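You operate a simulated robot arm through the tools that you are given. There is no shell and no other tool. Be economical: measure what you need, move in short steps, check, and stop when the job is done.

The job below is to be done with a simulated robot arm. You get a single attempt, and the scene is never put back.

JOB
Swap the grown bag's HOLD label for GOOD and take its clip off.
Fine: the GOOD label lies in the blue drawer; old label and clip go in there; shut it. Set down upright: yellow label. Where these are worked on the way, their far stop is far enough and under half their travel is too little: blue drawer.

It is judged by the outcome, as a careful person would: the job done as asked, and still so three seconds after it is handed in. It fails if anything else is knocked over, pushed out of place, dropped, spilled or broken.

ROBOT AND FRAMES
A 7-joint arm with a two-finger parallel gripper on a trunk, on a base that drives. Base frame: it is fixed to the floor where the robot stands at the start and does not move with it; the origin is under the middle of the robot, x ahead of it, y to its left, z up; the surface under the hand at the start is at about z = 0.82. Units: m, degrees, N and s.
With the tool pointing down near the work surface it reaches from about 0.34 to 0.74 m from the robot's upright axis, wherever it stands. Its first joint turns from -143.0 to 143.0 degrees. Places, roughly: blue drawer [0.6, 0.2, 0.7]; inside of the blue drawer [0.7, 0.2, 0.7]; orange label [-0.75, -3.75, 1]. Payload 3 kg.
The tool frame sits at the grasp point between the pads (the TCP): z along the fingers, y along the line on which they close. The tips reach 0.03 m beyond it. Largest opening 0.094 m; finger width 0.028, thickness 0.01; the body of the gripper, 0.05 by 0.096 m, starts 0.055 m behind the TCP.
Orientation is that of the tool frame in the base frame, as a unit quaternion [x, y, z, w]. With the fingers straight down and closing along the base's y, the tool's x points along the base's -x, its y along +y and its z along -z.

CONTROLS
- The arm moves only by the tool apply_moves. Its argument "plan" is one flat list of numbers, 7 for each row, row after row: the shift along the tool's x, y, z in units of 40 mm (1.0 is 40 mm), then the turn, a rotation vector about the tool's x, y, z in units of 6 degrees (1.0 is 6 degrees), then the finger opening in m, from 0 to 0.094. In form: [dx, dy, dz, wx, wy, wz, jaw, dx, dy, dz, wx, wy, wz, jaw, ...]. A call has 1 to 10 rows; each row shifts and turns the commanded pose from where the row before left it, along the tool's axes as they then stand. A call with a number of a shift or a turn outside -1 to 1 is refused whole. A row lasts 0.2 s, in which the tool goes at most 0.05 m and 8.6 degrees; a call with a longer step from one row to the next is refused whole, and so is a gripper value outside its range. A pose out of reach is approached as far as the arm can. The call stops where the force on the tool passes 90 N (or 10 N more than at its start, if that is more) or the arm is blocked; 0.2 s more then pass. The fingers move at their own pace (about 0.045 m/s each) and stop on an object; they squeeze with about 38 N. The grip force told is the motor's: it shows also when the fingers shut on nothing. Time passes only in rows, and 0.2 s behind the last, so rows that do not move let the fingers close. It gives the time, the measured TCP pose, the force on the tool (base axes), the opening and the grip force at its end, in the units of the frame above (readings bear some noise), with the torque about the TCP (base axes, N m) and any sound that the robot's microphone picked up.
- Cameras (640 x 400 px; columns grow to the right, rows downward): "scene" is now at [0.0522, 0.1343, 1.7274]; the picture's right is [-0.09, -1.00, 0.00], its down [-0.75, 0.06, -0.66] and it looks along [0.66, -0.06, -0.75] (base axes); focal length 289 px, centre (320, 200). "wrist" rides on the gripper at [0.076, 0.014, -0.102] in the tool frame; the picture's right is [-0.18, 0.98, 0.00], its down [-0.75, -0.14, -0.64] and it looks along [-0.63, -0.12, 0.77] (tool axes); focal length 243 px, centre (320, 200).
- capture(camera): a new picture of that camera. No time passes.
- lift_body(by): slides the trunk up (or, below 0, down) by that many m; the arm and the scene camera ride with it, the base frame stays. It gives what a move gives, with no picture.
- steer(legs): drives the robot by 1 to 6 legs, each [ahead, left, turn to the left] in m, m and degrees, along the robot's own axes; the way and the turn of a leg run together, so that a leg with both is an arc; at most 1.5 m and 180 degrees a leg. The arm and the cameras ride along, it lands a little off, and it stops where it bumps. It gives what a move gives.
- pan_tilt(pan, tilt): turns the head with the scene camera to pan (to the left, within 143 degrees either way) and tilt (down, from -29 to 69), counted from straight ahead of the robot. It gives what a move gives.
- locate(camera, pixels): there is no depth. For up to 12 entries [column, row, z] of the newest picture of that camera ("zoom" is the newest enlarged one), the place [x, y] in the base frame at which the ray of that pixel passes the height z, good to about 0.003 m. No time passes.
- zoom(camera, box): a new picture of the part [left, top, right, bottom] of that camera's present view, enlarged. No time passes.
- hand_in(): hands the job in; it is judged then, once.

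Work in short steps. Measure before you move; look again where a grasp or a placing could have gone wrong, and mend it. You have 80 turns and 60 pictures in all, those below and enlarged ones among them. Open the gripper and draw the arm clear of the work before you hand the job in, unless the task says otherwise; then end with one line.

The tools are called after ">>>" by a JSON object that holds its "method" and its "body". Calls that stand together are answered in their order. apply_moves: Moves the arm, as the interface text tells. Its arguments: {"type":"object","properties":{"plan":{"type":"array","items":{"type":"number"}}},"required":["plan"]} The other tools are called the same way: lift_body (by) slides the trunk up or down; steer (legs) drives the base; pan_tilt (pan, tilt) turns the head that bears the scene camera; capture (camera) takes a picture; locate (camera, pixels) gives the place at which the rays of pixels pass given heights; zoom (camera, box) takes an enlarged picture of a part of a camera's view; hand_in () hands the job in.

At the start:

```text
time: 0.0
tool_pos: [0.5626, 0.0793, 1.2929]
orientation: [0.0, 1.0, 0.001, -0.001]
wrist_force: [0.7, 0.5, 0.0]
moment: [-0.02, 0.01, -0.02]
gripper_width: 0.094
gripper_force: 0.1
trunk travel left (down, up): [-0.175, 0.215]
robot x, y, heading: [0.002, -0.0019, -0.1]
head pan, tilt: [-4.9, 48.4]
```

scene: 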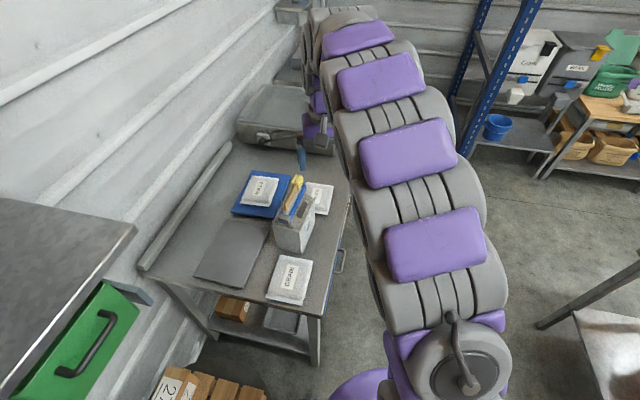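
wrist: 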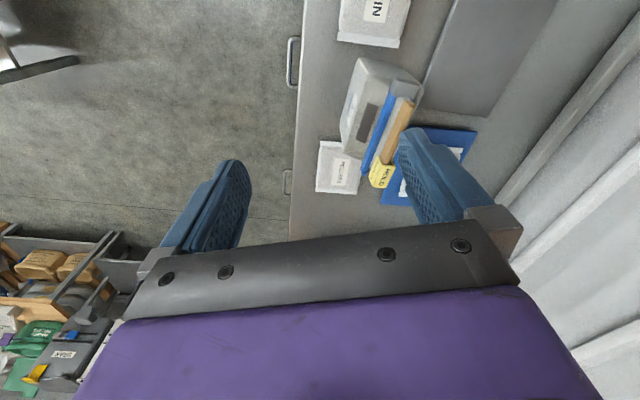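

I see a table with several bags, a bin holding things and a yellow HOLD label near (380,170) in the wrist view. I zoom in on both to read the labels.

>>> {"method": "zoom", "body": {"camera": "scene", "box": [180, 130, 370, 330]}}

>>> {"method": "zoom", "body": {"camera": "wrist", "box": [270, 0, 510, 250]}}

```text
2.00 times, centred on (275, 230) of scene
```

zoom: 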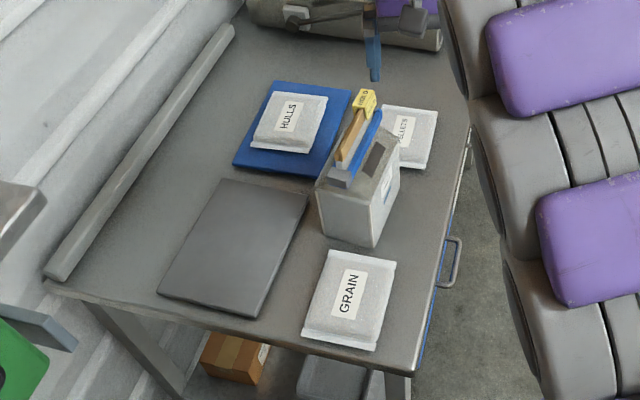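

```text
1.60 times, centred on (390, 125) of wrist
```

zoom: 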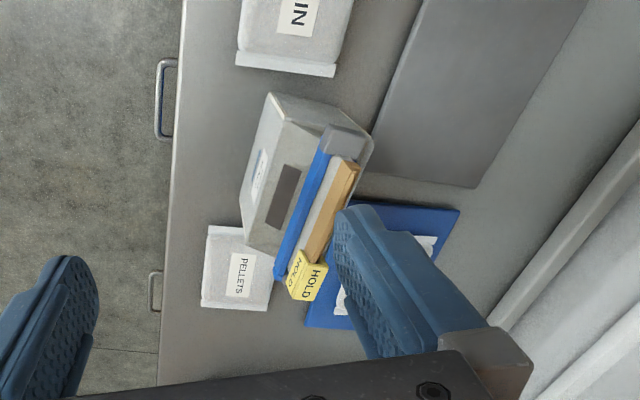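

The upright bag carries a blue clip and a HOLD label; drawer handles show on the table's right side. I measure key points and widen the view with different head poses.

>>> {"method": "locate", "body": {"camera": "scene", "pixels": [[315, 317, 0.82], [350, 180, 0.82], [338, 262, 0.7], [273, 249, 0.82], [303, 253, 0.82], [300, 180, 1.0], [297, 182, 1.0], [285, 220, 0.95], [301, 165, 0.82]]}}

>>> {"method": "pan_tilt", "body": {"pan": 0, "tilt": 60}}

>>> {"method": "capture", "body": {"camera": "scene"}}

```text
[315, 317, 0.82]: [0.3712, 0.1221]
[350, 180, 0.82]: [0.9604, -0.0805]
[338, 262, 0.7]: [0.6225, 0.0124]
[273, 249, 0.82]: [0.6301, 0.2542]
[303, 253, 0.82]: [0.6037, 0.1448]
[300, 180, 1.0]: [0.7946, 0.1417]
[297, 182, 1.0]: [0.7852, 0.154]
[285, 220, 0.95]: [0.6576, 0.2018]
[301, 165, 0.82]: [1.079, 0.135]
```

```text
time: 0.7
tool_pos: [0.5608, 0.0796, 1.2919]
orientation: [0.0, 1.0, -0.001, 0.0]
wrist_force: [0.5, 0.5, -1.1]
moment: [-0.01, -0.03, -0.04]
gripper_width: 0.0941
gripper_force: 0.0
trunk travel left (down, up): [-0.175, 0.215]
robot x, y, heading: [-0.002, 0.0, -0.1]
head pan, tilt: [0.0, 60.0]
```

```text
55 pictures are left
```

scene: 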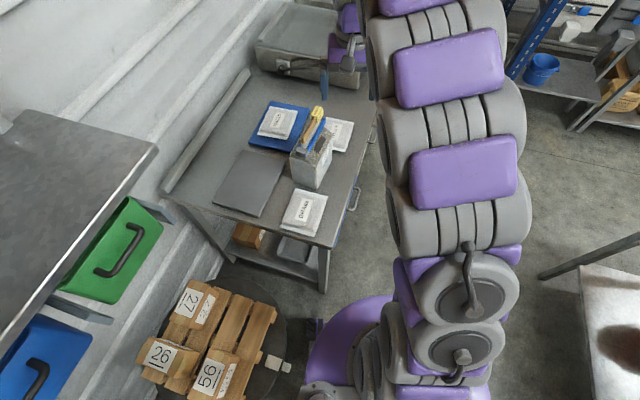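

I need to see the drawer face; first I check free floor to the right and the drawer edge closely.

>>> {"method": "zoom", "body": {"camera": "scene", "box": [250, 90, 400, 290]}}

>>> {"method": "pan_tilt", "body": {"pan": -60, "tilt": 50}}

>>> {"method": "capture", "body": {"camera": "scene"}}

```text
2.00 times, centred on (325, 190) of scene
```

zoom: 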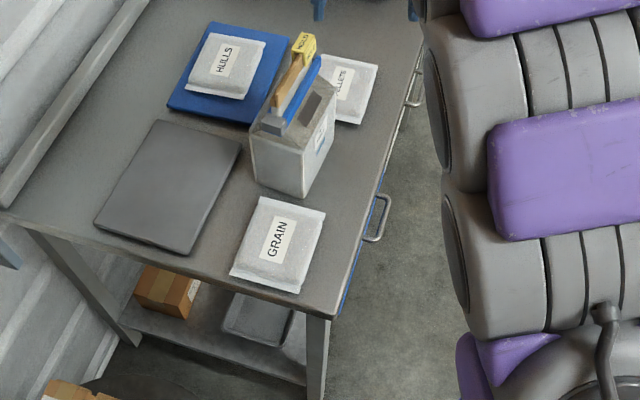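

```text
time: 2.0
tool_pos: [0.5615, 0.0783, 1.292]
orientation: [0.001, 1.0, -0.001, 0.0]
wrist_force: [0.8, 0.3, -0.1]
moment: [0.02, 0.02, -0.01]
gripper_width: 0.0939
gripper_force: 0.1
trunk travel left (down, up): [-0.175, 0.215]
robot x, y, heading: [0.0021, 0.0031, -0.2]
head pan, tilt: [-60.0, 50.0]
```

```text
53 pictures are left
```

scene: 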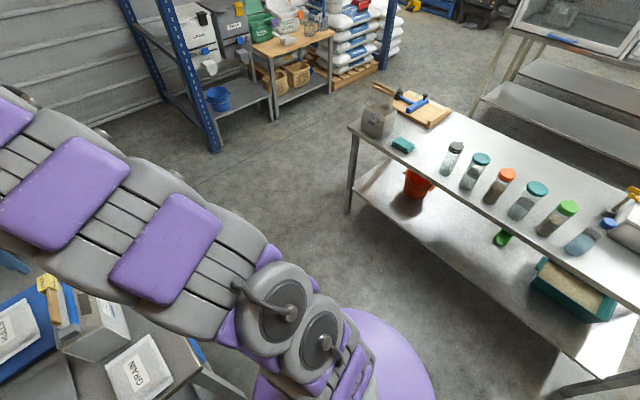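

A similar bag with a yellow tag seems to sit on the right bench at (630,210). I pan further to look around.

>>> {"method": "pan_tilt", "body": {"pan": -105, "tilt": 40}}

>>> {"method": "capture", "body": {"camera": "scene"}}

>>> {"method": "locate", "body": {"camera": "scene", "pixels": [[320, 200, 0.9]]}}

```text
time: 3.2
tool_pos: [0.5625, 0.0784, 1.2927]
orientation: [-0.001, 1.0, -0.001, -0.001]
wrist_force: [0.0, -0.3, -0.2]
moment: [0.0, 0.03, 0.01]
gripper_width: 0.0943
gripper_force: 0.1
trunk travel left (down, up): [-0.175, 0.215]
robot x, y, heading: [-0.0027, -0.0017, -0.2]
head pan, tilt: [-105.0, 40.0]
```

```text
52 pictures are left
```

scene: 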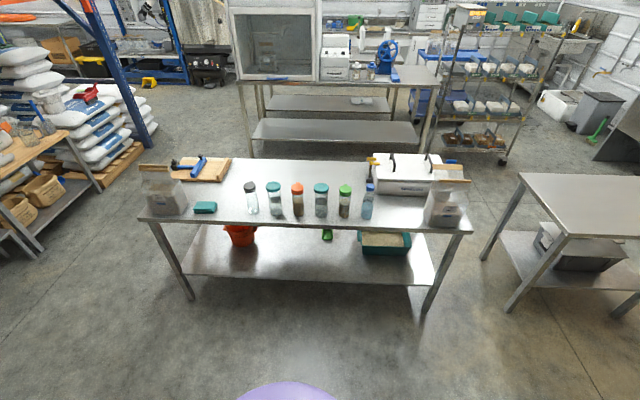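

```text
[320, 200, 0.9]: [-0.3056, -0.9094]
```

Two translucent bags stand on the right bench at (165,190) and (445,205), and something sits in the hood at (268,52). I zoom to read.

>>> {"method": "zoom", "body": {"camera": "scene", "box": [130, 140, 250, 240]}}

>>> {"method": "zoom", "body": {"camera": "scene", "box": [360, 140, 480, 240]}}

>>> {"method": "zoom", "body": {"camera": "scene", "box": [225, 0, 345, 90]}}

```text
4.00 times, centred on (190, 190) of scene
```

zoom: 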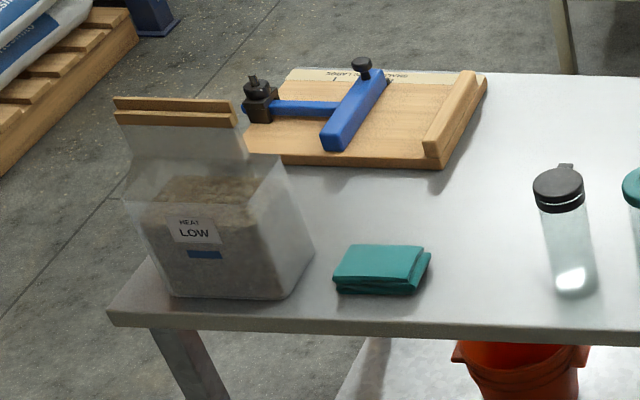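

```text
4.00 times, centred on (420, 190) of scene
```

zoom: 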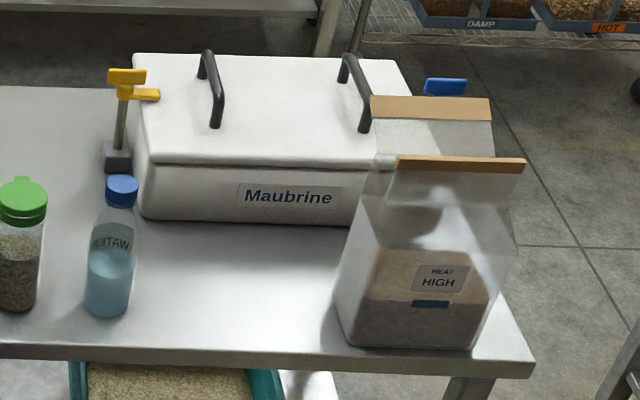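

```text
4.44 times, centred on (285, 45) of scene
```

zoom: 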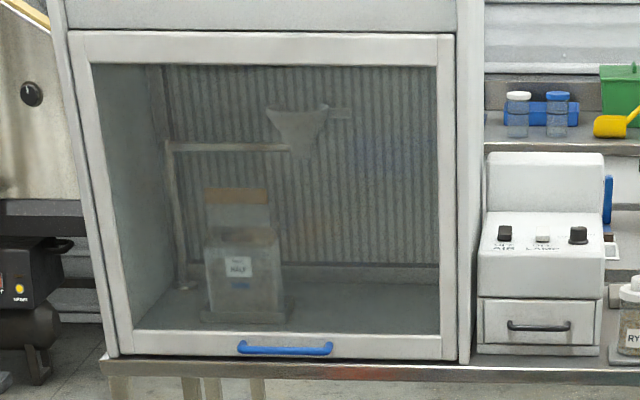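

The bag to treat is the one on the table with HOLD and clip. I measure the right bench's near edge for driving clearance.

>>> {"method": "locate", "body": {"camera": "scene", "pixels": [[140, 222, 0.85], [470, 232, 0.85], [190, 298, 0.0], [425, 310, 0.0], [290, 390, 0.3], [510, 305, 0.0]]}}

>>> {"method": "pan_tilt", "body": {"pan": 20, "tilt": 55}}

>>> {"method": "steer", "body": {"legs": [[0, -0.3, 25]]}}

>>> {"method": "capture", "body": {"camera": "scene"}}

```text
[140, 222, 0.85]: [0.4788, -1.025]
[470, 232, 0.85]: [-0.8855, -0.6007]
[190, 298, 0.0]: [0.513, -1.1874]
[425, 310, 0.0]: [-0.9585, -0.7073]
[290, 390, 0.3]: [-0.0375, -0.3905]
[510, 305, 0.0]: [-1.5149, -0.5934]
```

```text
time: 5.2
tool_pos: [0.5621, 0.0789, 1.2922]
orientation: [0.0, 1.0, 0.0, -0.001]
wrist_force: [-0.1, 0.3, 0.8]
moment: [0.01, 0.01, -0.03]
gripper_width: 0.0938
gripper_force: 0.2
trunk travel left (down, up): [-0.175, 0.215]
robot x, y, heading: [0.0001, 0.0012, -0.2]
head pan, tilt: [20.0, 55.0]
```

```text
time: 7.2
tool_pos: [0.5302, 0.0404, 1.2918]
orientation: [-0.217, 0.976, -0.008, 0.002]
wrist_force: [-0.1, -0.1, -0.3]
moment: [-0.06, -0.03, 0.02]
gripper_width: 0.0938
gripper_force: 0.0
trunk travel left (down, up): [-0.175, 0.215]
robot x, y, heading: [0.0612, -0.2863, 25.2]
head pan, tilt: [20.0, 55.0]
```

```text
48 pictures are left
```

scene: 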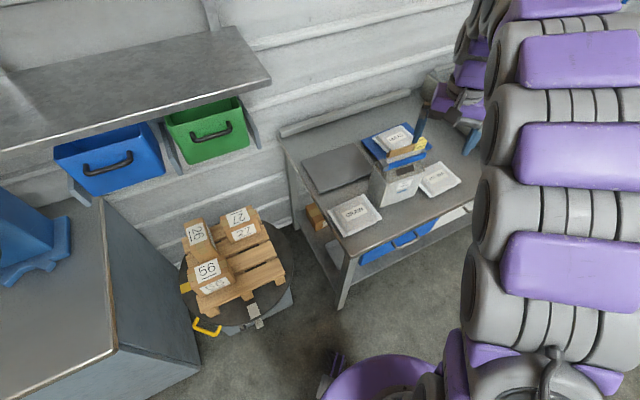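

Now the drawer front is visible near (395,245). I zoom there.

>>> {"method": "zoom", "body": {"camera": "scene", "box": [315, 110, 485, 280]}}

>>> {"method": "locate", "body": {"camera": "scene", "pixels": [[353, 258, 0.82], [474, 194, 0.82]]}}

>>> {"method": "capture", "body": {"camera": "wrist"}}

```text
2.35 times, centred on (400, 195) of scene
```

zoom: 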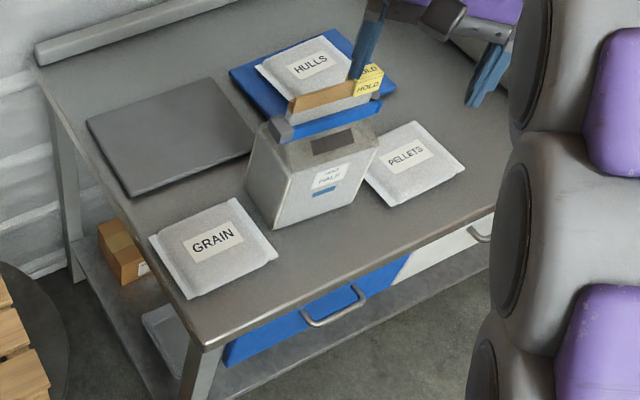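

```text
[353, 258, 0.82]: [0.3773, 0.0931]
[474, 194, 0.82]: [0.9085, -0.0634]
```

```text
46 pictures are left
```

wrist: 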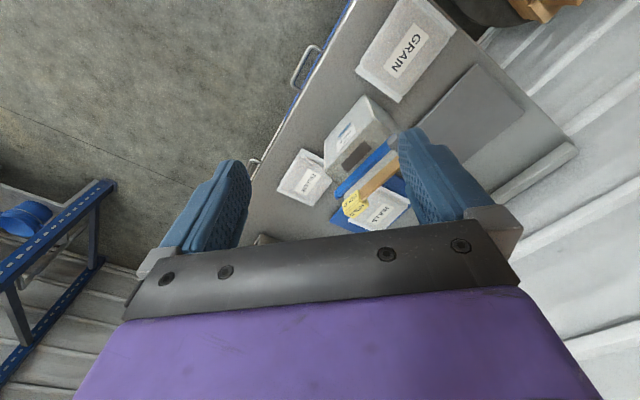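

I triangulate the handle from both views (zoom bar ends (318,326),(364,302); wrist bar ends (293,82),(312,47)), plus bag, clip and label points.

>>> {"method": "locate", "body": {"camera": "zoom", "pixels": [[314, 325, 0.68], [314, 325, 0.76], [364, 299, 0.68], [364, 299, 0.76], [366, 92, 0.98], [366, 92, 1.06], [283, 131, 0.98], [283, 131, 1.04], [381, 100, 0.98], [381, 100, 1.04], [272, 229, 0.82], [352, 200, 0.82]]}}

>>> {"method": "locate", "body": {"camera": "wrist", "pixels": [[293, 82, 0.68], [293, 82, 0.76], [311, 47, 0.68], [311, 47, 0.76], [354, 200, 0.98], [354, 200, 1.06], [396, 138, 0.98], [396, 138, 1.04], [338, 193, 0.98], [338, 193, 1.04]]}}

>>> {"method": "zoom", "body": {"camera": "wrist", "box": [250, 20, 450, 240]}}

```text
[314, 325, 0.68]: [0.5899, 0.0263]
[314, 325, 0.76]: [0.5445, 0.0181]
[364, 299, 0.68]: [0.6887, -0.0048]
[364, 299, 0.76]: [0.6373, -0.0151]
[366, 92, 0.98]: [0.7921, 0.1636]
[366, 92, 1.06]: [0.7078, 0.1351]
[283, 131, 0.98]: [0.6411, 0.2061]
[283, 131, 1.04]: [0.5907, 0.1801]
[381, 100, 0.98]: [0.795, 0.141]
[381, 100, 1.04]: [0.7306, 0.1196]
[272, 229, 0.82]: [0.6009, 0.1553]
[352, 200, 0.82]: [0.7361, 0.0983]
```

```text
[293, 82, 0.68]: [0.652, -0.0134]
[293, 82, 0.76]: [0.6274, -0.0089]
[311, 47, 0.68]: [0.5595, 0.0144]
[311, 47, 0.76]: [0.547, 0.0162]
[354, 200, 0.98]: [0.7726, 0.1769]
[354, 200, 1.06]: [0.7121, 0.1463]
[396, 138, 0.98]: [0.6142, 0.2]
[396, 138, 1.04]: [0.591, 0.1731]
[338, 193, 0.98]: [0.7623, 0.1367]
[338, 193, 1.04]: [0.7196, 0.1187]
```

```text
1.82 times, centred on (350, 130) of wrist
```

zoom: 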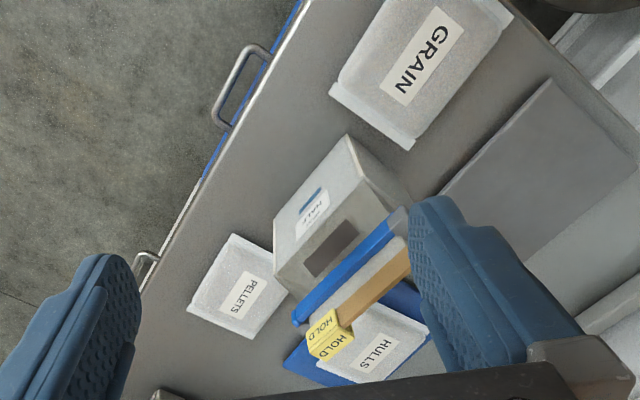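

Handle centre comes out ≈(0.588,0.003,0.757), bar direction −17°. I yaw the tool by −42° so the jaws close across the bar, lower a bit and shift out in front of the drawer.

>>> {"method": "apply_moves", "body": {"plan": [0, 0, 0.5, 0, 0, 1, 0.094, 0, 0, 0.5, 0, 0, 1, 0.094, 0, 0, 0.5, 0, 0, 1, 0.094, 0, 0, 0.5, 0, 0, 1, 0.094, 0, 0, 0.5, 0, 0, 1, 0.05, 0, 0, 0.5, 0, 0, 1, 0.05, 0, 0, 0.5, 0, 0, 1, 0.05, -0.55, -0.86, 0, 0, 0, 0, 0.05, -0.55, -0.86, 0, 0, 0, 0, 0.05, -0.55, -0.86, 0, 0, 0, 0, 0.05]}}

```text
time: 9.4
tool_pos: [0.5705, -0.101, 1.1521]
orientation: [0.148, 0.989, 0.002, 0.001]
wrist_force: [-0.5, -0.5, -0.3]
moment: [-0.01, -0.01, 0.01]
gripper_width: 0.0502
gripper_force: 0.0
trunk travel left (down, up): [-0.175, 0.215]
robot x, y, heading: [0.0591, -0.286, 25.1]
head pan, tilt: [20.0, 55.0]
```

Next, tilt the tool 45° toward the drawer front while lowering by 0.24 m.

>>> {"method": "apply_moves", "body": {"plan": [0, 0, 0.75, -0.9375, 0, 0, 0.05, 0, -0.073, 0.746, -0.9375, 0, 0, 0.05, 0, -0.146, 0.736, -0.9375, 0, 0, 0.05, 0, -0.218, 0.718, -0.9375, 0, 0, 0.05, 0, -0.287, 0.693, -0.9375, 0, 0, 0.05, 0, -0.353, 0.661, -0.9375, 0, 0, 0.05, 0, -0.417, 0.623, -0.9375, 0, 0, 0.05, 0, -0.476, 0.58, -0.9375, 0, 0, 0.05]}}

>>> {"method": "capture", "body": {"camera": "wrist"}}

>>> {"method": "capture", "body": {"camera": "scene"}}

```text
time: 11.2
tool_pos: [0.5692, -0.0948, 0.9131]
orientation: [0.136, 0.914, 0.379, 0.057]
wrist_force: [0.8, 0.8, 0.6]
moment: [-0.01, -0.02, -0.02]
gripper_width: 0.05
gripper_force: 0.1
trunk travel left (down, up): [-0.175, 0.215]
robot x, y, heading: [0.0584, -0.2837, 24.8]
head pan, tilt: [20.0, 55.0]
```

```text
44 pictures are left
```

wrist: 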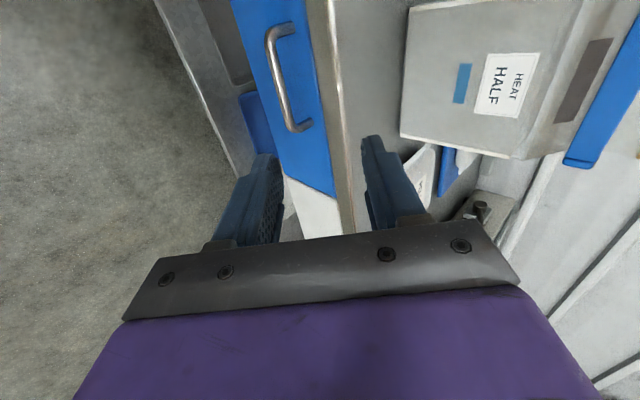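

```text
43 pictures are left
```

scene: 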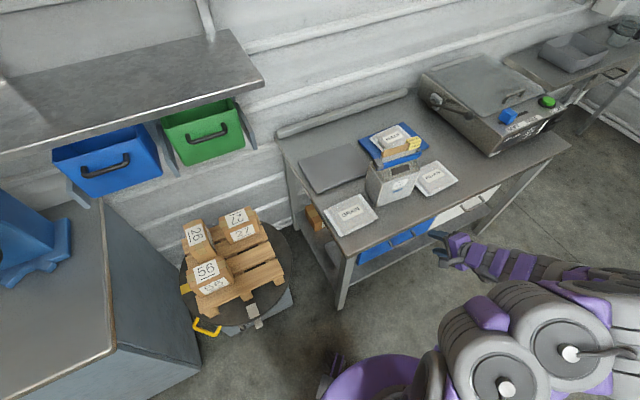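

Good view of the handle at (270,32)–(293,128) in the wrist picture. I locate it at several heights and compare with an enlarged scene view.

>>> {"method": "locate", "body": {"camera": "wrist", "pixels": [[268, 40, 0.73], [268, 40, 0.77], [292, 127, 0.73], [292, 127, 0.77]]}}

>>> {"method": "zoom", "body": {"camera": "scene", "box": [340, 120, 460, 280]}}

```text
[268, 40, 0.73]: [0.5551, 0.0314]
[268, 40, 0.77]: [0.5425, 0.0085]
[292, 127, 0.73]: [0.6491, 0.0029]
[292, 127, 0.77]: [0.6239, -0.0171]
```

```text
2.50 times, centred on (400, 200) of scene
```

zoom: 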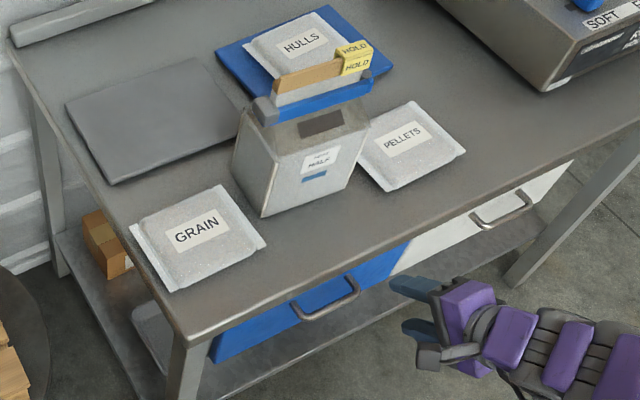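

Both views agree: bar centre ≈(0.590,0.002,0.757). I align laterally and approach along the tool axis to 4 cm short, jaws at 34 mm.

>>> {"method": "apply_moves", "body": {"plan": [0.21, -1, 0.2, 0, 0, 0, 0.034, 0, 0, 0.9, 0, 0, 0, 0.034, 0, 0, 0.9, 0, 0, 0, 0.034, 0, 0, 0.9, 0, 0, 0, 0.034, 0, 0, 0, 0, 0, 0, 0.034]}}

>>> {"method": "capture", "body": {"camera": "wrist"}}

```text
time: 12.4
tool_pos: [0.5806, -0.0435, 0.8031]
orientation: [0.136, 0.913, 0.38, 0.057]
wrist_force: [0.1, -0.2, 0.6]
moment: [0.02, -0.02, 0.03]
gripper_width: 0.0339
gripper_force: 0.0
trunk travel left (down, up): [-0.175, 0.215]
robot x, y, heading: [0.0647, -0.2848, 25.1]
head pan, tilt: [20.0, 55.0]
```

```text
41 pictures are left
```

wrist: 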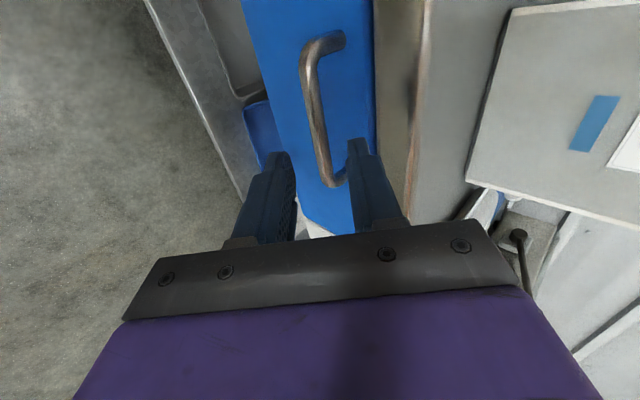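

The bar runs between the jaws. I advance 47 mm and close.

>>> {"method": "apply_moves", "body": {"plan": [0.1, 0, 0.6, 0, 0, 0, 0.034, 0, 0, 0.58, 0, 0, 0, 0.034, 0, 0, 0, 0, 0, 0, 0, 0, 0, 0, 0, 0, 0, 0, 0, 0, 0, 0, 0, 0, 0]}}

>>> {"method": "capture", "body": {"camera": "wrist"}}

```text
time: 13.6
tool_pos: [0.5842, -0.0078, 0.7682]
orientation: [0.136, 0.914, 0.379, 0.058]
wrist_force: [-3.5, -4.2, -6.8]
moment: [0.25, 1.22, 0.77]
gripper_width: 0.0118
gripper_force: 43.1
trunk travel left (down, up): [-0.175, 0.215]
robot x, y, heading: [0.0604, -0.2841, 24.7]
head pan, tilt: [20.0, 55.0]
```

```text
40 pictures are left
```

wrist: 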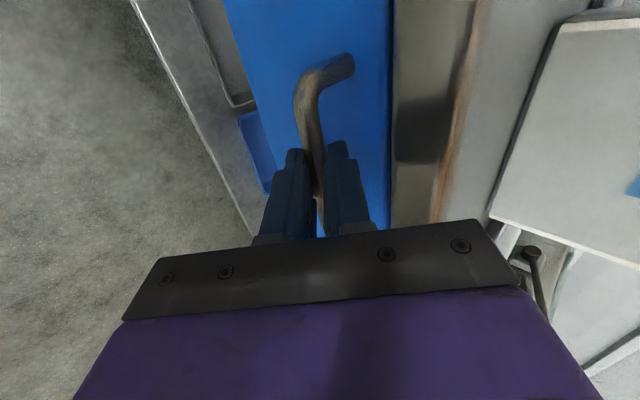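

Gripped at 11.8 mm. Pull straight outward 0.15 m first.

>>> {"method": "apply_moves", "body": {"plan": [0, -0.3, -0.3, 0, 0, 0, 0, 0, -0.53, -0.53, 0, 0, 0, 0, 0, -0.53, -0.53, 0, 0, 0, 0, 0, -0.53, -0.53, 0, 0, 0, 0, 0, -0.53, -0.53, 0, 0, 0, 0, 0, -0.3, -0.3, 0, 0, 0, 0]}}

>>> {"method": "capture", "body": {"camera": "scene"}}

```text
time: 15.0
tool_pos: [0.5377, -0.1566, 0.769]
orientation: [0.135, 0.914, 0.378, 0.056]
wrist_force: [-31.9, 9.5, -13.5]
moment: [0.28, 1.31, -0.51]
gripper_width: 0.0119
gripper_force: 44.8
trunk travel left (down, up): [-0.175, 0.215]
robot x, y, heading: [0.0619, -0.2841, 25.2]
head pan, tilt: [20.0, 55.0]
```

```text
39 pictures are left
```

scene: 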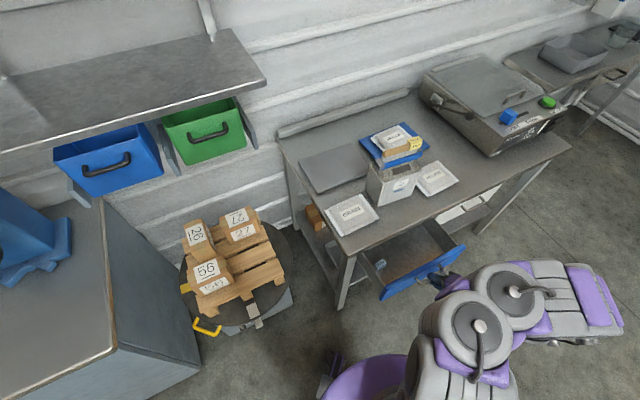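

Drawer is open 0.156 m; the −e side force says its axis lies a bit more to −x, so I add a small +x_t correction and pull further, watching force.

>>> {"method": "apply_moves", "body": {"plan": [0.1, -0.4, -0.4, 0, 0, 0, 0, 0.05, -0.53, -0.53, 0, 0, 0, 0, 0.03, -0.53, -0.53, 0, 0, 0, 0, 0.03, -0.53, -0.53, 0, 0, 0, 0]}}

>>> {"method": "zoom", "body": {"camera": "scene", "box": [320, 120, 520, 320]}}

```text
time: 16.0
tool_pos: [0.5032, -0.2652, 0.7695]
orientation: [0.137, 0.913, 0.38, 0.058]
wrist_force: [-0.9, -1.4, -4.2]
moment: [-0.33, -0.84, -1.13]
gripper_width: 0.0118
gripper_force: 45.4
trunk travel left (down, up): [-0.175, 0.215]
robot x, y, heading: [0.0646, -0.2835, 24.8]
head pan, tilt: [20.0, 55.0]
```

```text
2.00 times, centred on (420, 220) of scene
```

zoom: 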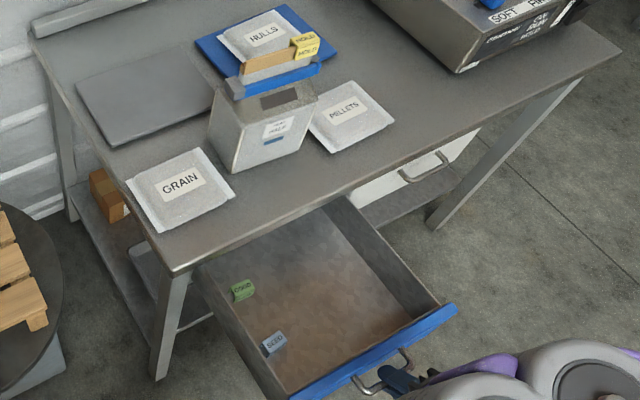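

Inside I see the green GOOD label (243,290) and a blue-grey one. I pull a little further toward the stop to be safe.

>>> {"method": "apply_moves", "body": {"plan": [0.03, -0.4, -0.4, 0, 0, 0, 0, 0.03, -0.5, -0.5, 0, 0, 0, 0, 0.02, -0.4, -0.4, 0, 0, 0, 0]}}

```text
time: 16.8
tool_pos: [0.4804, -0.3026, 0.7784]
orientation: [0.132, 0.908, 0.394, 0.058]
wrist_force: [10.4, 15.1, -5.7]
moment: [0.2, -0.07, -1.88]
gripper_width: 0.0119
gripper_force: 44.9
trunk travel left (down, up): [-0.175, 0.215]
robot x, y, heading: [0.0654, -0.2825, 25.2]
head pan, tilt: [20.0, 55.0]
stopped in row 3: the force on the tool passed its limit at 135 N (the readings are from after the stop); the commanded pose is now the measured one
```

Reached the far stop (~0.31 m). I release and back off along the tool axis.

>>> {"method": "apply_moves", "body": {"plan": [0, 0, 0, 0, 0, 0, 0.04, 0, 0, 0, 0, 0, 0, 0.04, 0, 0, -0.5, 0, 0, 0, 0.04, 0, 0, -0.8, 0, 0, 0, 0.04, 0, 0.7, -0.7, 0, 0, 0, 0.04, 0, 0.7, -0.7, 0, 0, 0, 0.04, 0, 0.7, -0.7, 0, 0, 0, 0.06, 0, 0.7, -0.7, 0, 0, 0, 0.094]}}

>>> {"method": "capture", "body": {"camera": "wrist"}}

>>> {"method": "zoom", "body": {"camera": "scene", "box": [350, 190, 500, 310]}}

```text
time: 18.6
tool_pos: [0.4688, -0.3489, 0.9715]
orientation: [0.131, 0.908, 0.393, 0.057]
wrist_force: [0.0, 0.3, 0.3]
moment: [0.0, 0.01, 0.01]
gripper_width: 0.0915
gripper_force: 0.2
trunk travel left (down, up): [-0.175, 0.215]
robot x, y, heading: [0.0608, -0.2837, 25.0]
head pan, tilt: [20.0, 55.0]
```

```text
37 pictures are left
```

wrist: 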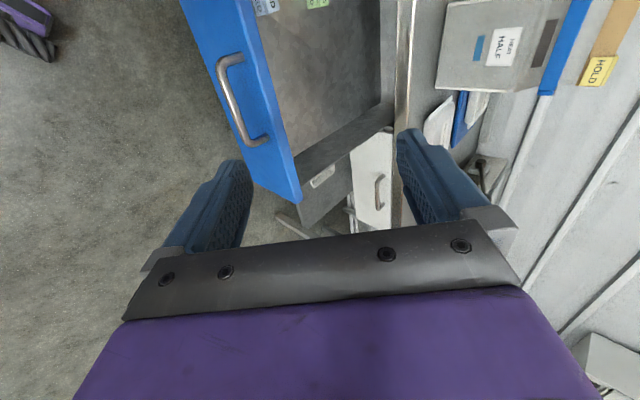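

```text
3.33 times, centred on (425, 250) of scene
```

zoom: 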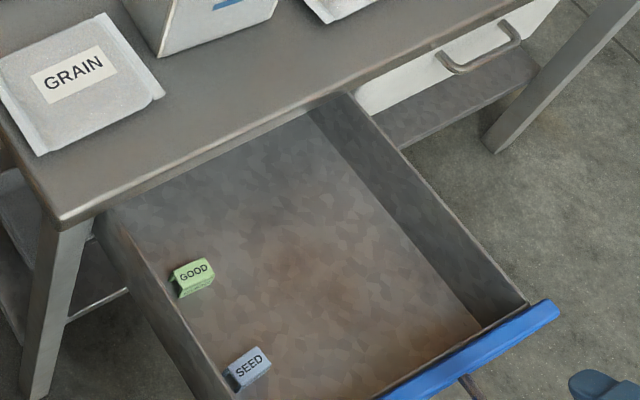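

Labels are little saddle blocks. Now I look closely at the bag's top: enlarge the clip and HOLD label in both cameras.

>>> {"method": "zoom", "body": {"camera": "scene", "box": [360, 125, 440, 175]}}

>>> {"method": "zoom", "body": {"camera": "wrist", "box": [430, 0, 640, 130]}}

```text
8.00 times, centred on (400, 150) of scene
```

zoom: 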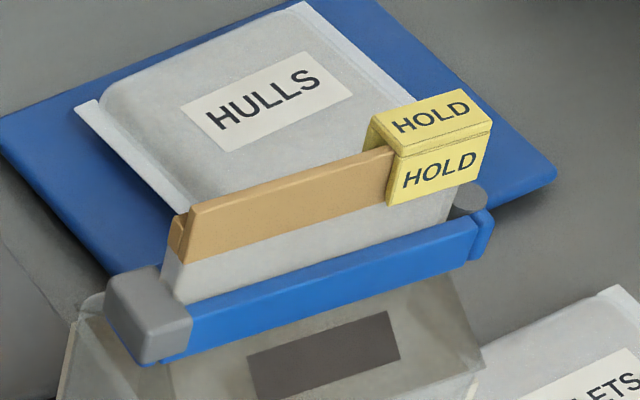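

```text
3.05 times, centred on (535, 65) of wrist
```

zoom: 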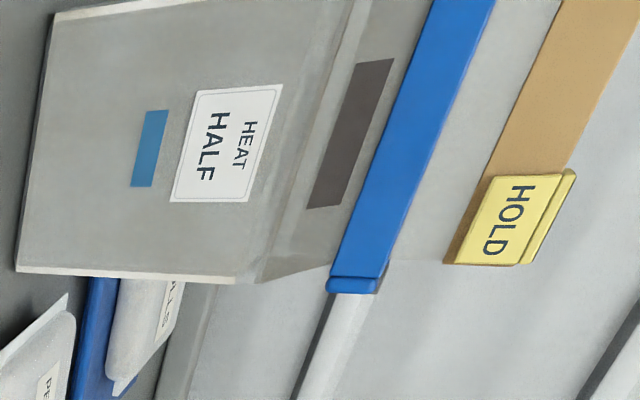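

The clip is a blue two-bar clip with a grey hinge block at the near end; the label straddles the wooden strip at the far end. I bring the tool upright and raise it, then reposition the base to the table's near end so everything is in reach.

>>> {"method": "apply_moves", "body": {"plan": [0, 0.35, -0.36, 0.98, 0, 0, 0.094, 0, 0.32, -0.39, 0.98, 0, 0, 0.094, 0, 0.28, -0.42, 0.98, 0, 0, 0.094, 0, 0.24, -0.44, 0.98, 0, 0, 0.094, 0, 0.19, -0.46, 0.98, 0, 0, 0.094, 0, 0.15, -0.48, 0.98, 0, 0, 0.094, 0, 0.1, -0.49, 0.98, 0, 0, 0.094, 0, 0.05, -0.5, 0.9, 0, 0, 0.094]}}

>>> {"method": "steer", "body": {"legs": [[0.12, 0.28, -15]]}}

>>> {"method": "capture", "body": {"camera": "scene"}}

```text
time: 20.4
tool_pos: [0.4658, -0.348, 1.1343]
orientation: [0.144, 0.99, 0.001, 0.003]
wrist_force: [-0.3, -0.3, 0.2]
moment: [-0.02, -0.01, 0.02]
gripper_width: 0.094
gripper_force: 0.1
trunk travel left (down, up): [-0.175, 0.215]
robot x, y, heading: [0.06, -0.2817, 24.9]
head pan, tilt: [20.0, 55.0]
```

```text
time: 22.5
tool_pos: [0.4659, -0.1582, 1.1314]
orientation: [0.273, 0.962, 0.007, 0.0]
wrist_force: [-1.1, -0.4, -0.4]
moment: [-0.01, -0.04, -0.01]
gripper_width: 0.0941
gripper_force: 0.1
trunk travel left (down, up): [-0.175, 0.215]
robot x, y, heading: [0.0886, 0.026, 9.9]
head pan, tilt: [20.0, 55.0]
```

```text
33 pictures are left
```

scene: 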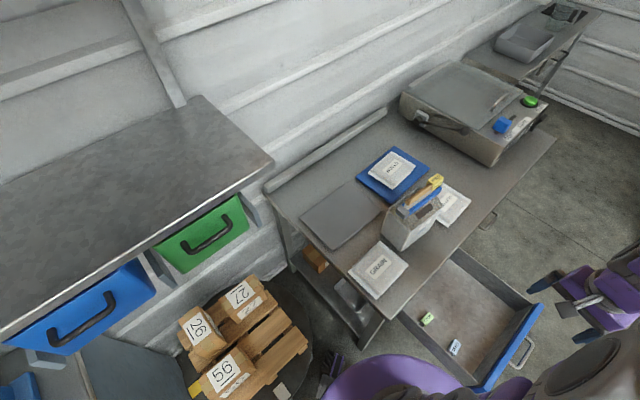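

Good position: labels and drawer all in view. I enlarge the bag's top from here.

>>> {"method": "zoom", "body": {"camera": "scene", "box": [370, 165, 470, 255]}}

>>> {"method": "locate", "body": {"camera": "scene", "pixels": [[427, 319, 0.7], [455, 347, 0.7]]}}

```text
4.44 times, centred on (420, 210) of scene
```

zoom: 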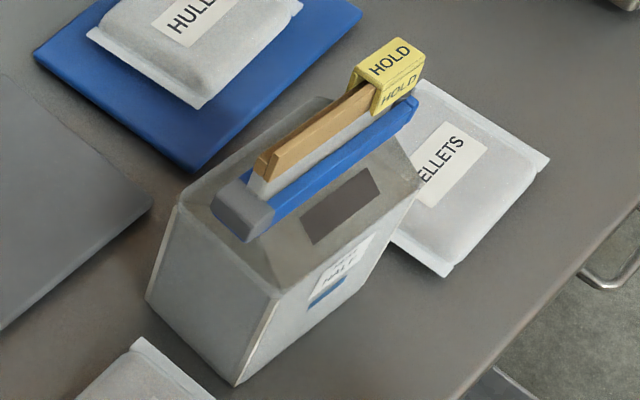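

```text
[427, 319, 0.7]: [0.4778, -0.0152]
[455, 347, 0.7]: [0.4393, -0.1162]
```

I raise the tool, align its yaw to the strip (≈−22°) and move above the bag.

>>> {"method": "apply_moves", "body": {"plan": [0, 0, -1, 0, 0, -0.56, 0.094, 0, 0, -1, 0, 0, -0.56, 0.094, 0, 0, -1, 0, 0, -0.56, 0.094, -0.2, 0.94, 0, 0, 0, 0, 0.094, -0.2, 0.94, 0, 0, 0, 0, 0.094, -0.2, 0.94, 0, 0, 0, 0, 0.094, -0.2, 0.94, 0, 0, 0, 0, 0.094, -0.2, 0.94, 0, 0, 0, 0, 0.094, -0.2, 0.94, 0, 0, 0, 0, 0.094, -0.2, 0.94, 0, 0, 0, 0, 0.094]}}

>>> {"method": "apply_moves", "body": {"plan": [-0.2, 0.94, 0, 0, 0, 0, 0.094, -0.2, 0.94, 0, 0, 0, 0, 0.094, -0.2, 0.94, 0, 0, 0, 0, 0.094, 0, 0, 0, 0, 0, 0, 0.094]}}

>>> {"method": "capture", "body": {"camera": "wrist"}}

```text
time: 24.7
tool_pos: [0.6092, 0.0865, 1.2555]
orientation: [0.186, 0.982, 0.0, 0.002]
wrist_force: [0.7, -0.5, -0.3]
moment: [0.0, 0.0, 0.02]
gripper_width: 0.0942
gripper_force: 0.2
trunk travel left (down, up): [-0.175, 0.215]
robot x, y, heading: [0.0904, 0.0245, 10.1]
head pan, tilt: [20.0, 55.0]
```

```text
time: 25.7
tool_pos: [0.6742, 0.1705, 1.2578]
orientation: [0.187, 0.982, 0.003, 0.003]
wrist_force: [0.2, -1.2, 0.1]
moment: [0.03, 0.01, 0.02]
gripper_width: 0.0938
gripper_force: 0.0
trunk travel left (down, up): [-0.175, 0.215]
robot x, y, heading: [0.0932, 0.0218, 10.2]
head pan, tilt: [20.0, 55.0]
```

```text
31 pictures are left
```

wrist: 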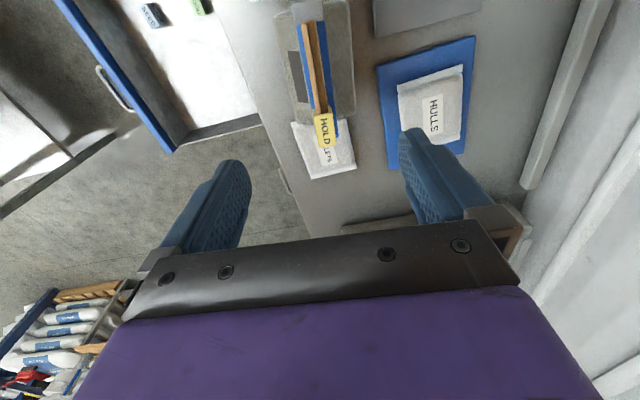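

The strip and label lie at (312,25)–(327,148). I enlarge and locate in both cameras for triangulation.

>>> {"method": "zoom", "body": {"camera": "wrist", "box": [265, 0, 385, 180]}}

>>> {"method": "locate", "body": {"camera": "scene", "pixels": [[431, 181, 1.02], [431, 181, 1.06], [440, 176, 1.02], [440, 176, 1.06], [378, 200, 1.02], [378, 200, 1.06]]}}

```text
2.22 times, centred on (325, 90) of wrist
```

zoom: 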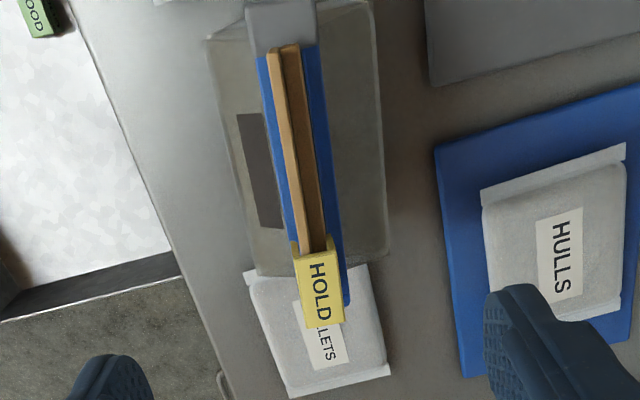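

```text
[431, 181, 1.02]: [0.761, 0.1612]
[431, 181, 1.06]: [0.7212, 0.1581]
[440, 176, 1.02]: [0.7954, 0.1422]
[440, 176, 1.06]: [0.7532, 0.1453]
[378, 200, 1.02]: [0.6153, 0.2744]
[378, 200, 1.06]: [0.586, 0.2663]
```

>>> {"method": "locate", "body": {"camera": "zoom", "pixels": [[320, 290, 1.02], [320, 290, 1.06], [288, 50, 1.02], [288, 50, 1.06], [298, 254, 1.05], [332, 250, 1.05], [342, 325, 1.05], [308, 328, 1.05], [318, 48, 1.0], [345, 305, 1.0], [282, 10, 1.0]]}}

>>> {"method": "locate", "body": {"camera": "scene", "pixels": [[435.1, 178.7, 1.02], [435.1, 178.7, 1.06], [407.6, 200.5, 1.02], [407.6, 200.5, 1.06], [426.8, 180.3, 1.05], [443.4, 177.4, 1.05], [433.1, 183.4, 1.05], [437.3, 173.5, 1.05]]}}

```text
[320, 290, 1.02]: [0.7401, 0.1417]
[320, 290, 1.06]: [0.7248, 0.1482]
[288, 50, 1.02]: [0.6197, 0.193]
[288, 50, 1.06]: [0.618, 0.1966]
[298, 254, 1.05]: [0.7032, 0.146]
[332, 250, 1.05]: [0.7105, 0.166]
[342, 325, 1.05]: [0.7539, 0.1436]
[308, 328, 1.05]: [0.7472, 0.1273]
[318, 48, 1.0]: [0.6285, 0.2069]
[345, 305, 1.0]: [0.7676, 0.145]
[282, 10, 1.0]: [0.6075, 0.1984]
```

```text
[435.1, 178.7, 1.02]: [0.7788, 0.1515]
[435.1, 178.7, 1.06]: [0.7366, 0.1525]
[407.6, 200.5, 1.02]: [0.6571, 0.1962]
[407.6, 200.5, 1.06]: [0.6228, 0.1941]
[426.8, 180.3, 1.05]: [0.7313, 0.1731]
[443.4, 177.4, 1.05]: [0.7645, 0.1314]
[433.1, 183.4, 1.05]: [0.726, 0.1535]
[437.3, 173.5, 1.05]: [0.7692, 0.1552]
```

Label top is ≈(0.719,0.151,1.076), ~20 mm thick, strip direction −24°. I move over it, part way down with the jaws at 50 mm, and check.

>>> {"method": "apply_moves", "body": {"plan": [-0.61, 0, 0, 0, 0, 0.4, 0.05, -0.61, 0, 0, 0, 0, 0, 0.05, 0, 0, 0.9, 0, 0, 0, 0.05, 0, 0, 0.9, 0, 0, 0, 0.05, 0, 0, 0.9, 0, 0, 0, 0.05, 0, 0, 0, 0, 0, 0, 0.05]}}

>>> {"method": "capture", "body": {"camera": "wrist"}}

>>> {"method": "zoom", "body": {"camera": "scene", "box": [380, 130, 500, 230]}}

```text
time: 27.1
tool_pos: [0.7187, 0.1615, 1.1476]
orientation: [0.207, 0.978, 0.0, 0.004]
wrist_force: [-0.6, 1.4, 0.6]
moment: [0.0, -0.03, 0.02]
gripper_width: 0.0499
gripper_force: 0.1
trunk travel left (down, up): [-0.175, 0.215]
robot x, y, heading: [0.0916, 0.0266, 9.8]
head pan, tilt: [20.0, 55.0]
```

```text
29 pictures are left
```

wrist: 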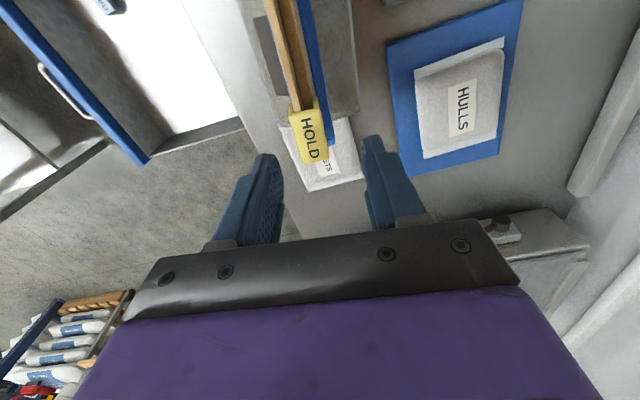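

```text
4.00 times, centred on (440, 180) of scene
```

zoom: 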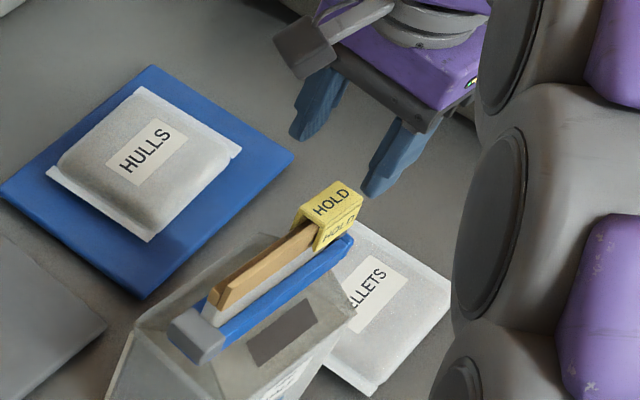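

>>> {"method": "locate", "body": {"camera": "wrist", "pixels": [[290, 114, 1.075], [319, 103, 1.075], [304, 164, 1.075], [329, 158, 1.075], [311, 135, 1.075], [275, 0, 1.064]]}}

>>> {"method": "locate", "body": {"camera": "zoom", "pixels": [[331, 203, 1.075], [298, 215, 1.075], [334, 181, 1.075], [320, 230, 1.075], [362, 193, 1.075]]}}

```text
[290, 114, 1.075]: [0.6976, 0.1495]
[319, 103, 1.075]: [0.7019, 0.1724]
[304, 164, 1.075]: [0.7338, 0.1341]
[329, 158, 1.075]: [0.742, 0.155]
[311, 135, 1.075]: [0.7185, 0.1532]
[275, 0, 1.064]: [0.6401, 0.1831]
```

```text
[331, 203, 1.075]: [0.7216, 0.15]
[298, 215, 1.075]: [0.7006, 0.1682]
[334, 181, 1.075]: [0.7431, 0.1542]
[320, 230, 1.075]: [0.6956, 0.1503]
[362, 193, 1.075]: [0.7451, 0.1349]
```

Label centre ≈(0.720,0.153). I shift −7 mm across, lower to z≈1.083 and close.

>>> {"method": "apply_moves", "body": {"plan": [-0.12, -0.18, 0, 0, 0, 0, 0.05, 0, 0, 0.8, 0, 0, 0, 0.05, 0, 0, 0.81, 0, 0, 0, 0.05, 0, 0, 0, 0, 0, 0, 0.05, 0, 0, 0, 0, 0, 0, 0.0, 0, 0, 0, 0, 0, 0, 0.0, 0, 0, 0, 0, 0, 0, 0.0]}}

>>> {"method": "zoom", "body": {"camera": "scene", "box": [380, 130, 500, 230]}}

```text
time: 28.7
tool_pos: [0.7207, 0.1528, 1.0839]
orientation: [0.207, 0.978, -0.001, 0.004]
wrist_force: [-1.7, -0.7, -1.3]
moment: [0.02, -0.01, 0.05]
gripper_width: 0.0221
gripper_force: 38.2
trunk travel left (down, up): [-0.175, 0.215]
robot x, y, heading: [0.0909, 0.0256, 10.5]
head pan, tilt: [20.0, 55.0]
```

```text
4.00 times, centred on (440, 180) of scene
```

zoom: 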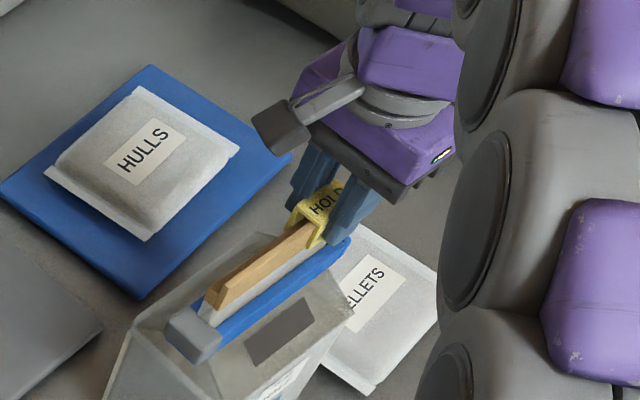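

Grip holds at 22 mm. I lift straight up slowly and watch the force.

>>> {"method": "apply_moves", "body": {"plan": [0, 0, -0.25, 0, 0, 0, 0, 0, 0, -0.25, 0, 0, 0, 0, 0, 0, -0.5, 0, 0, 0, 0, 0, 0, -0.7, 0, 0, 0, 0, 0, 0, -0.8, 0, 0, 0, 0]}}

>>> {"method": "zoom", "body": {"camera": "scene", "box": [380, 130, 500, 230]}}

```text
time: 29.9
tool_pos: [0.7189, 0.1504, 1.1822]
orientation: [0.208, 0.978, 0.001, 0.004]
wrist_force: [-1.0, -0.6, -0.3]
moment: [0.02, 0.01, -0.02]
gripper_width: 0.0221
gripper_force: 38.0
trunk travel left (down, up): [-0.175, 0.215]
robot x, y, heading: [0.0925, 0.0248, 9.9]
head pan, tilt: [20.0, 55.0]
```

```text
4.00 times, centred on (440, 180) of scene
```

zoom: 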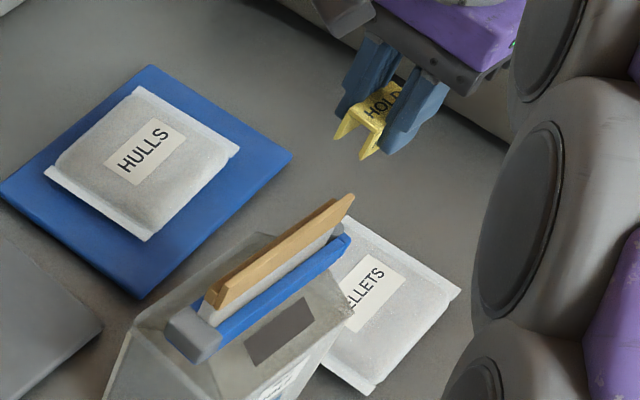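

The HOLD label is off cleanly. Now I look at the drawer for a free spot.

>>> {"method": "zoom", "body": {"camera": "scene", "box": [380, 230, 560, 400]}}

```text
2.35 times, centred on (470, 315) of scene
```

zoom: 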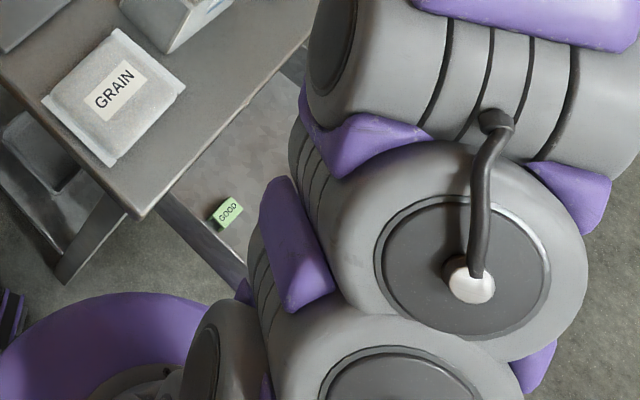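

>>> {"method": "locate", "body": {"camera": "scene", "pixels": [[427, 319, 0.69], [455, 347, 0.69], [400, 316, 0.77], [472, 385, 0.77], [535, 303, 0.77], [459, 250, 0.77], [516, 310, 0.69], [480, 375, 0.69], [453, 262, 0.69]]}}

>>> {"method": "capture", "body": {"camera": "wrist"}}

```text
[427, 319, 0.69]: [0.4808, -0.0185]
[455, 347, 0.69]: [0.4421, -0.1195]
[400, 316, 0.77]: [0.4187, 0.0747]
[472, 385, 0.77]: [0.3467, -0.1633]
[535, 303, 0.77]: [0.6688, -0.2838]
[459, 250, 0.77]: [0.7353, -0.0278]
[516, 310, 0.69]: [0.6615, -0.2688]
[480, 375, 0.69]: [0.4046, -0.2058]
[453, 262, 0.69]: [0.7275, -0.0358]
```

```text
24 pictures are left
```

wrist: 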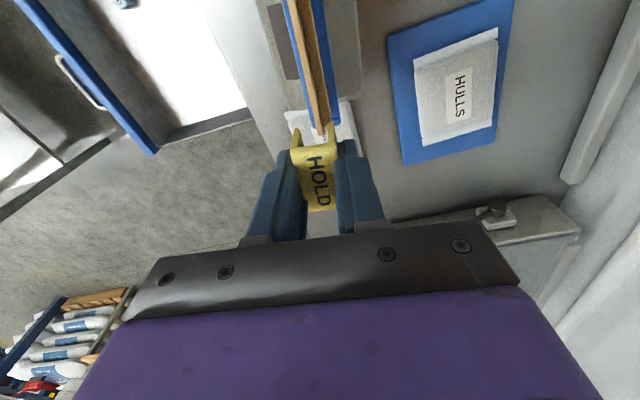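

I carry the label over the drawer's free right side (≈0.62,−0.16), then start down.

>>> {"method": "apply_moves", "body": {"plan": [-0.1, -0.9, 0, 0, 0, 0, 0, -0.1, -0.9, 0, 0, 0, 0, 0, -0.1, -0.9, 0, 0, 0, 0, 0, -0.1, -0.9, 0, 0, 0, 0, 0, -0.1, -0.9, 0, 0, 0, 0, 0, -0.1, -0.9, 0, 0, 0, 0, 0, -0.1, -0.9, 0, 0, 0, 0, 0, -0.1, -0.9, 0, 0, 0, 0, 0, -0.1, -0.9, 0, 0, 0, 0, 0]}}

>>> {"method": "apply_moves", "body": {"plan": [0, 0, 1, 0, 0, 0, 0, 0, 0, 1, 0, 0, 0, 0, 0, 0, 1, 0, 0, 0, 0, 0, 0, 1, 0, 0, 0, 0, 0, 0, 1, 0, 0, 0, 0, 0, 0, 1, 0, 0, 0, 0, 0, 0, 1, 0, 0, 0, 0, 0, 0, 1, 0, 0, 0, 0, 0, 0, 0.5, 0, 0, 0, 0]}}

>>> {"method": "capture", "body": {"camera": "wrist"}}

>>> {"method": "capture", "body": {"camera": "scene"}}

```text
time: 31.9
tool_pos: [0.6234, -0.1631, 1.1819]
orientation: [0.207, 0.978, 0.001, 0.002]
wrist_force: [0.1, -0.9, -0.3]
moment: [0.01, 0.02, -0.01]
gripper_width: 0.022
gripper_force: 38.1
trunk travel left (down, up): [-0.175, 0.215]
robot x, y, heading: [0.0893, 0.0229, 9.7]
head pan, tilt: [20.0, 55.0]
```

```text
time: 33.9
tool_pos: [0.6254, -0.1582, 0.8426]
orientation: [0.207, 0.978, 0.001, 0.004]
wrist_force: [0.3, -0.8, 0.2]
moment: [0.03, 0.03, 0.0]
gripper_width: 0.0222
gripper_force: 38.6
trunk travel left (down, up): [-0.175, 0.215]
robot x, y, heading: [0.0903, 0.0216, 9.9]
head pan, tilt: [20.0, 55.0]
```

```text
23 pictures are left
```

wrist: 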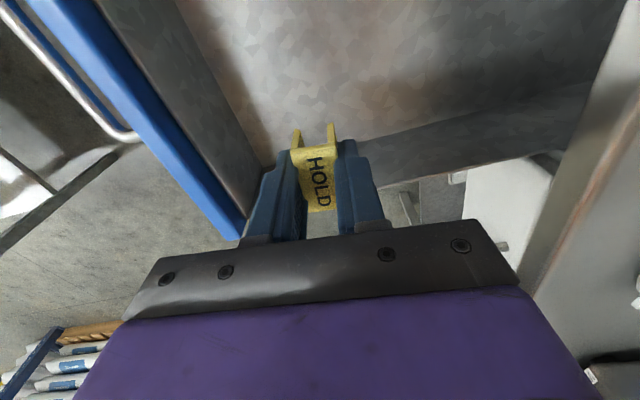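

```text
22 pictures are left
```

scene: 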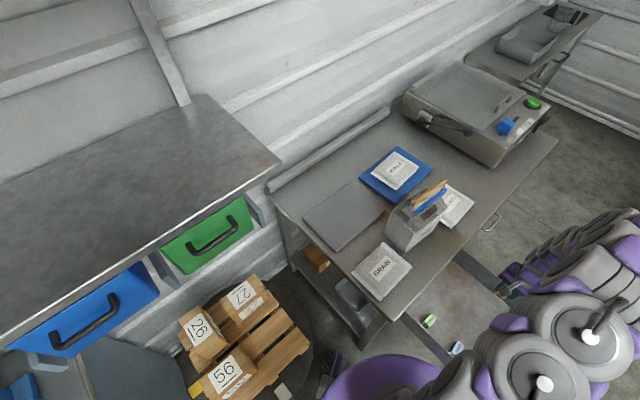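

I check the wall positions relative to the point under the tool.

>>> {"method": "locate", "body": {"camera": "wrist", "pixels": [[310, 80, 0.69], [310, 100, 0.69], [270, 160, 0.69], [400, 148, 0.69], [600, 90, 0.69], [180, 0, 0.69], [420, 178, 0.77]]}}

```text
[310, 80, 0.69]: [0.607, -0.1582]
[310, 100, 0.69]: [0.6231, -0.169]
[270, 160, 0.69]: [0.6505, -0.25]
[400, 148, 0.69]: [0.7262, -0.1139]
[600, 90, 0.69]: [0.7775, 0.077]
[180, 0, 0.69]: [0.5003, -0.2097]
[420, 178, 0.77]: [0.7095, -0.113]
```

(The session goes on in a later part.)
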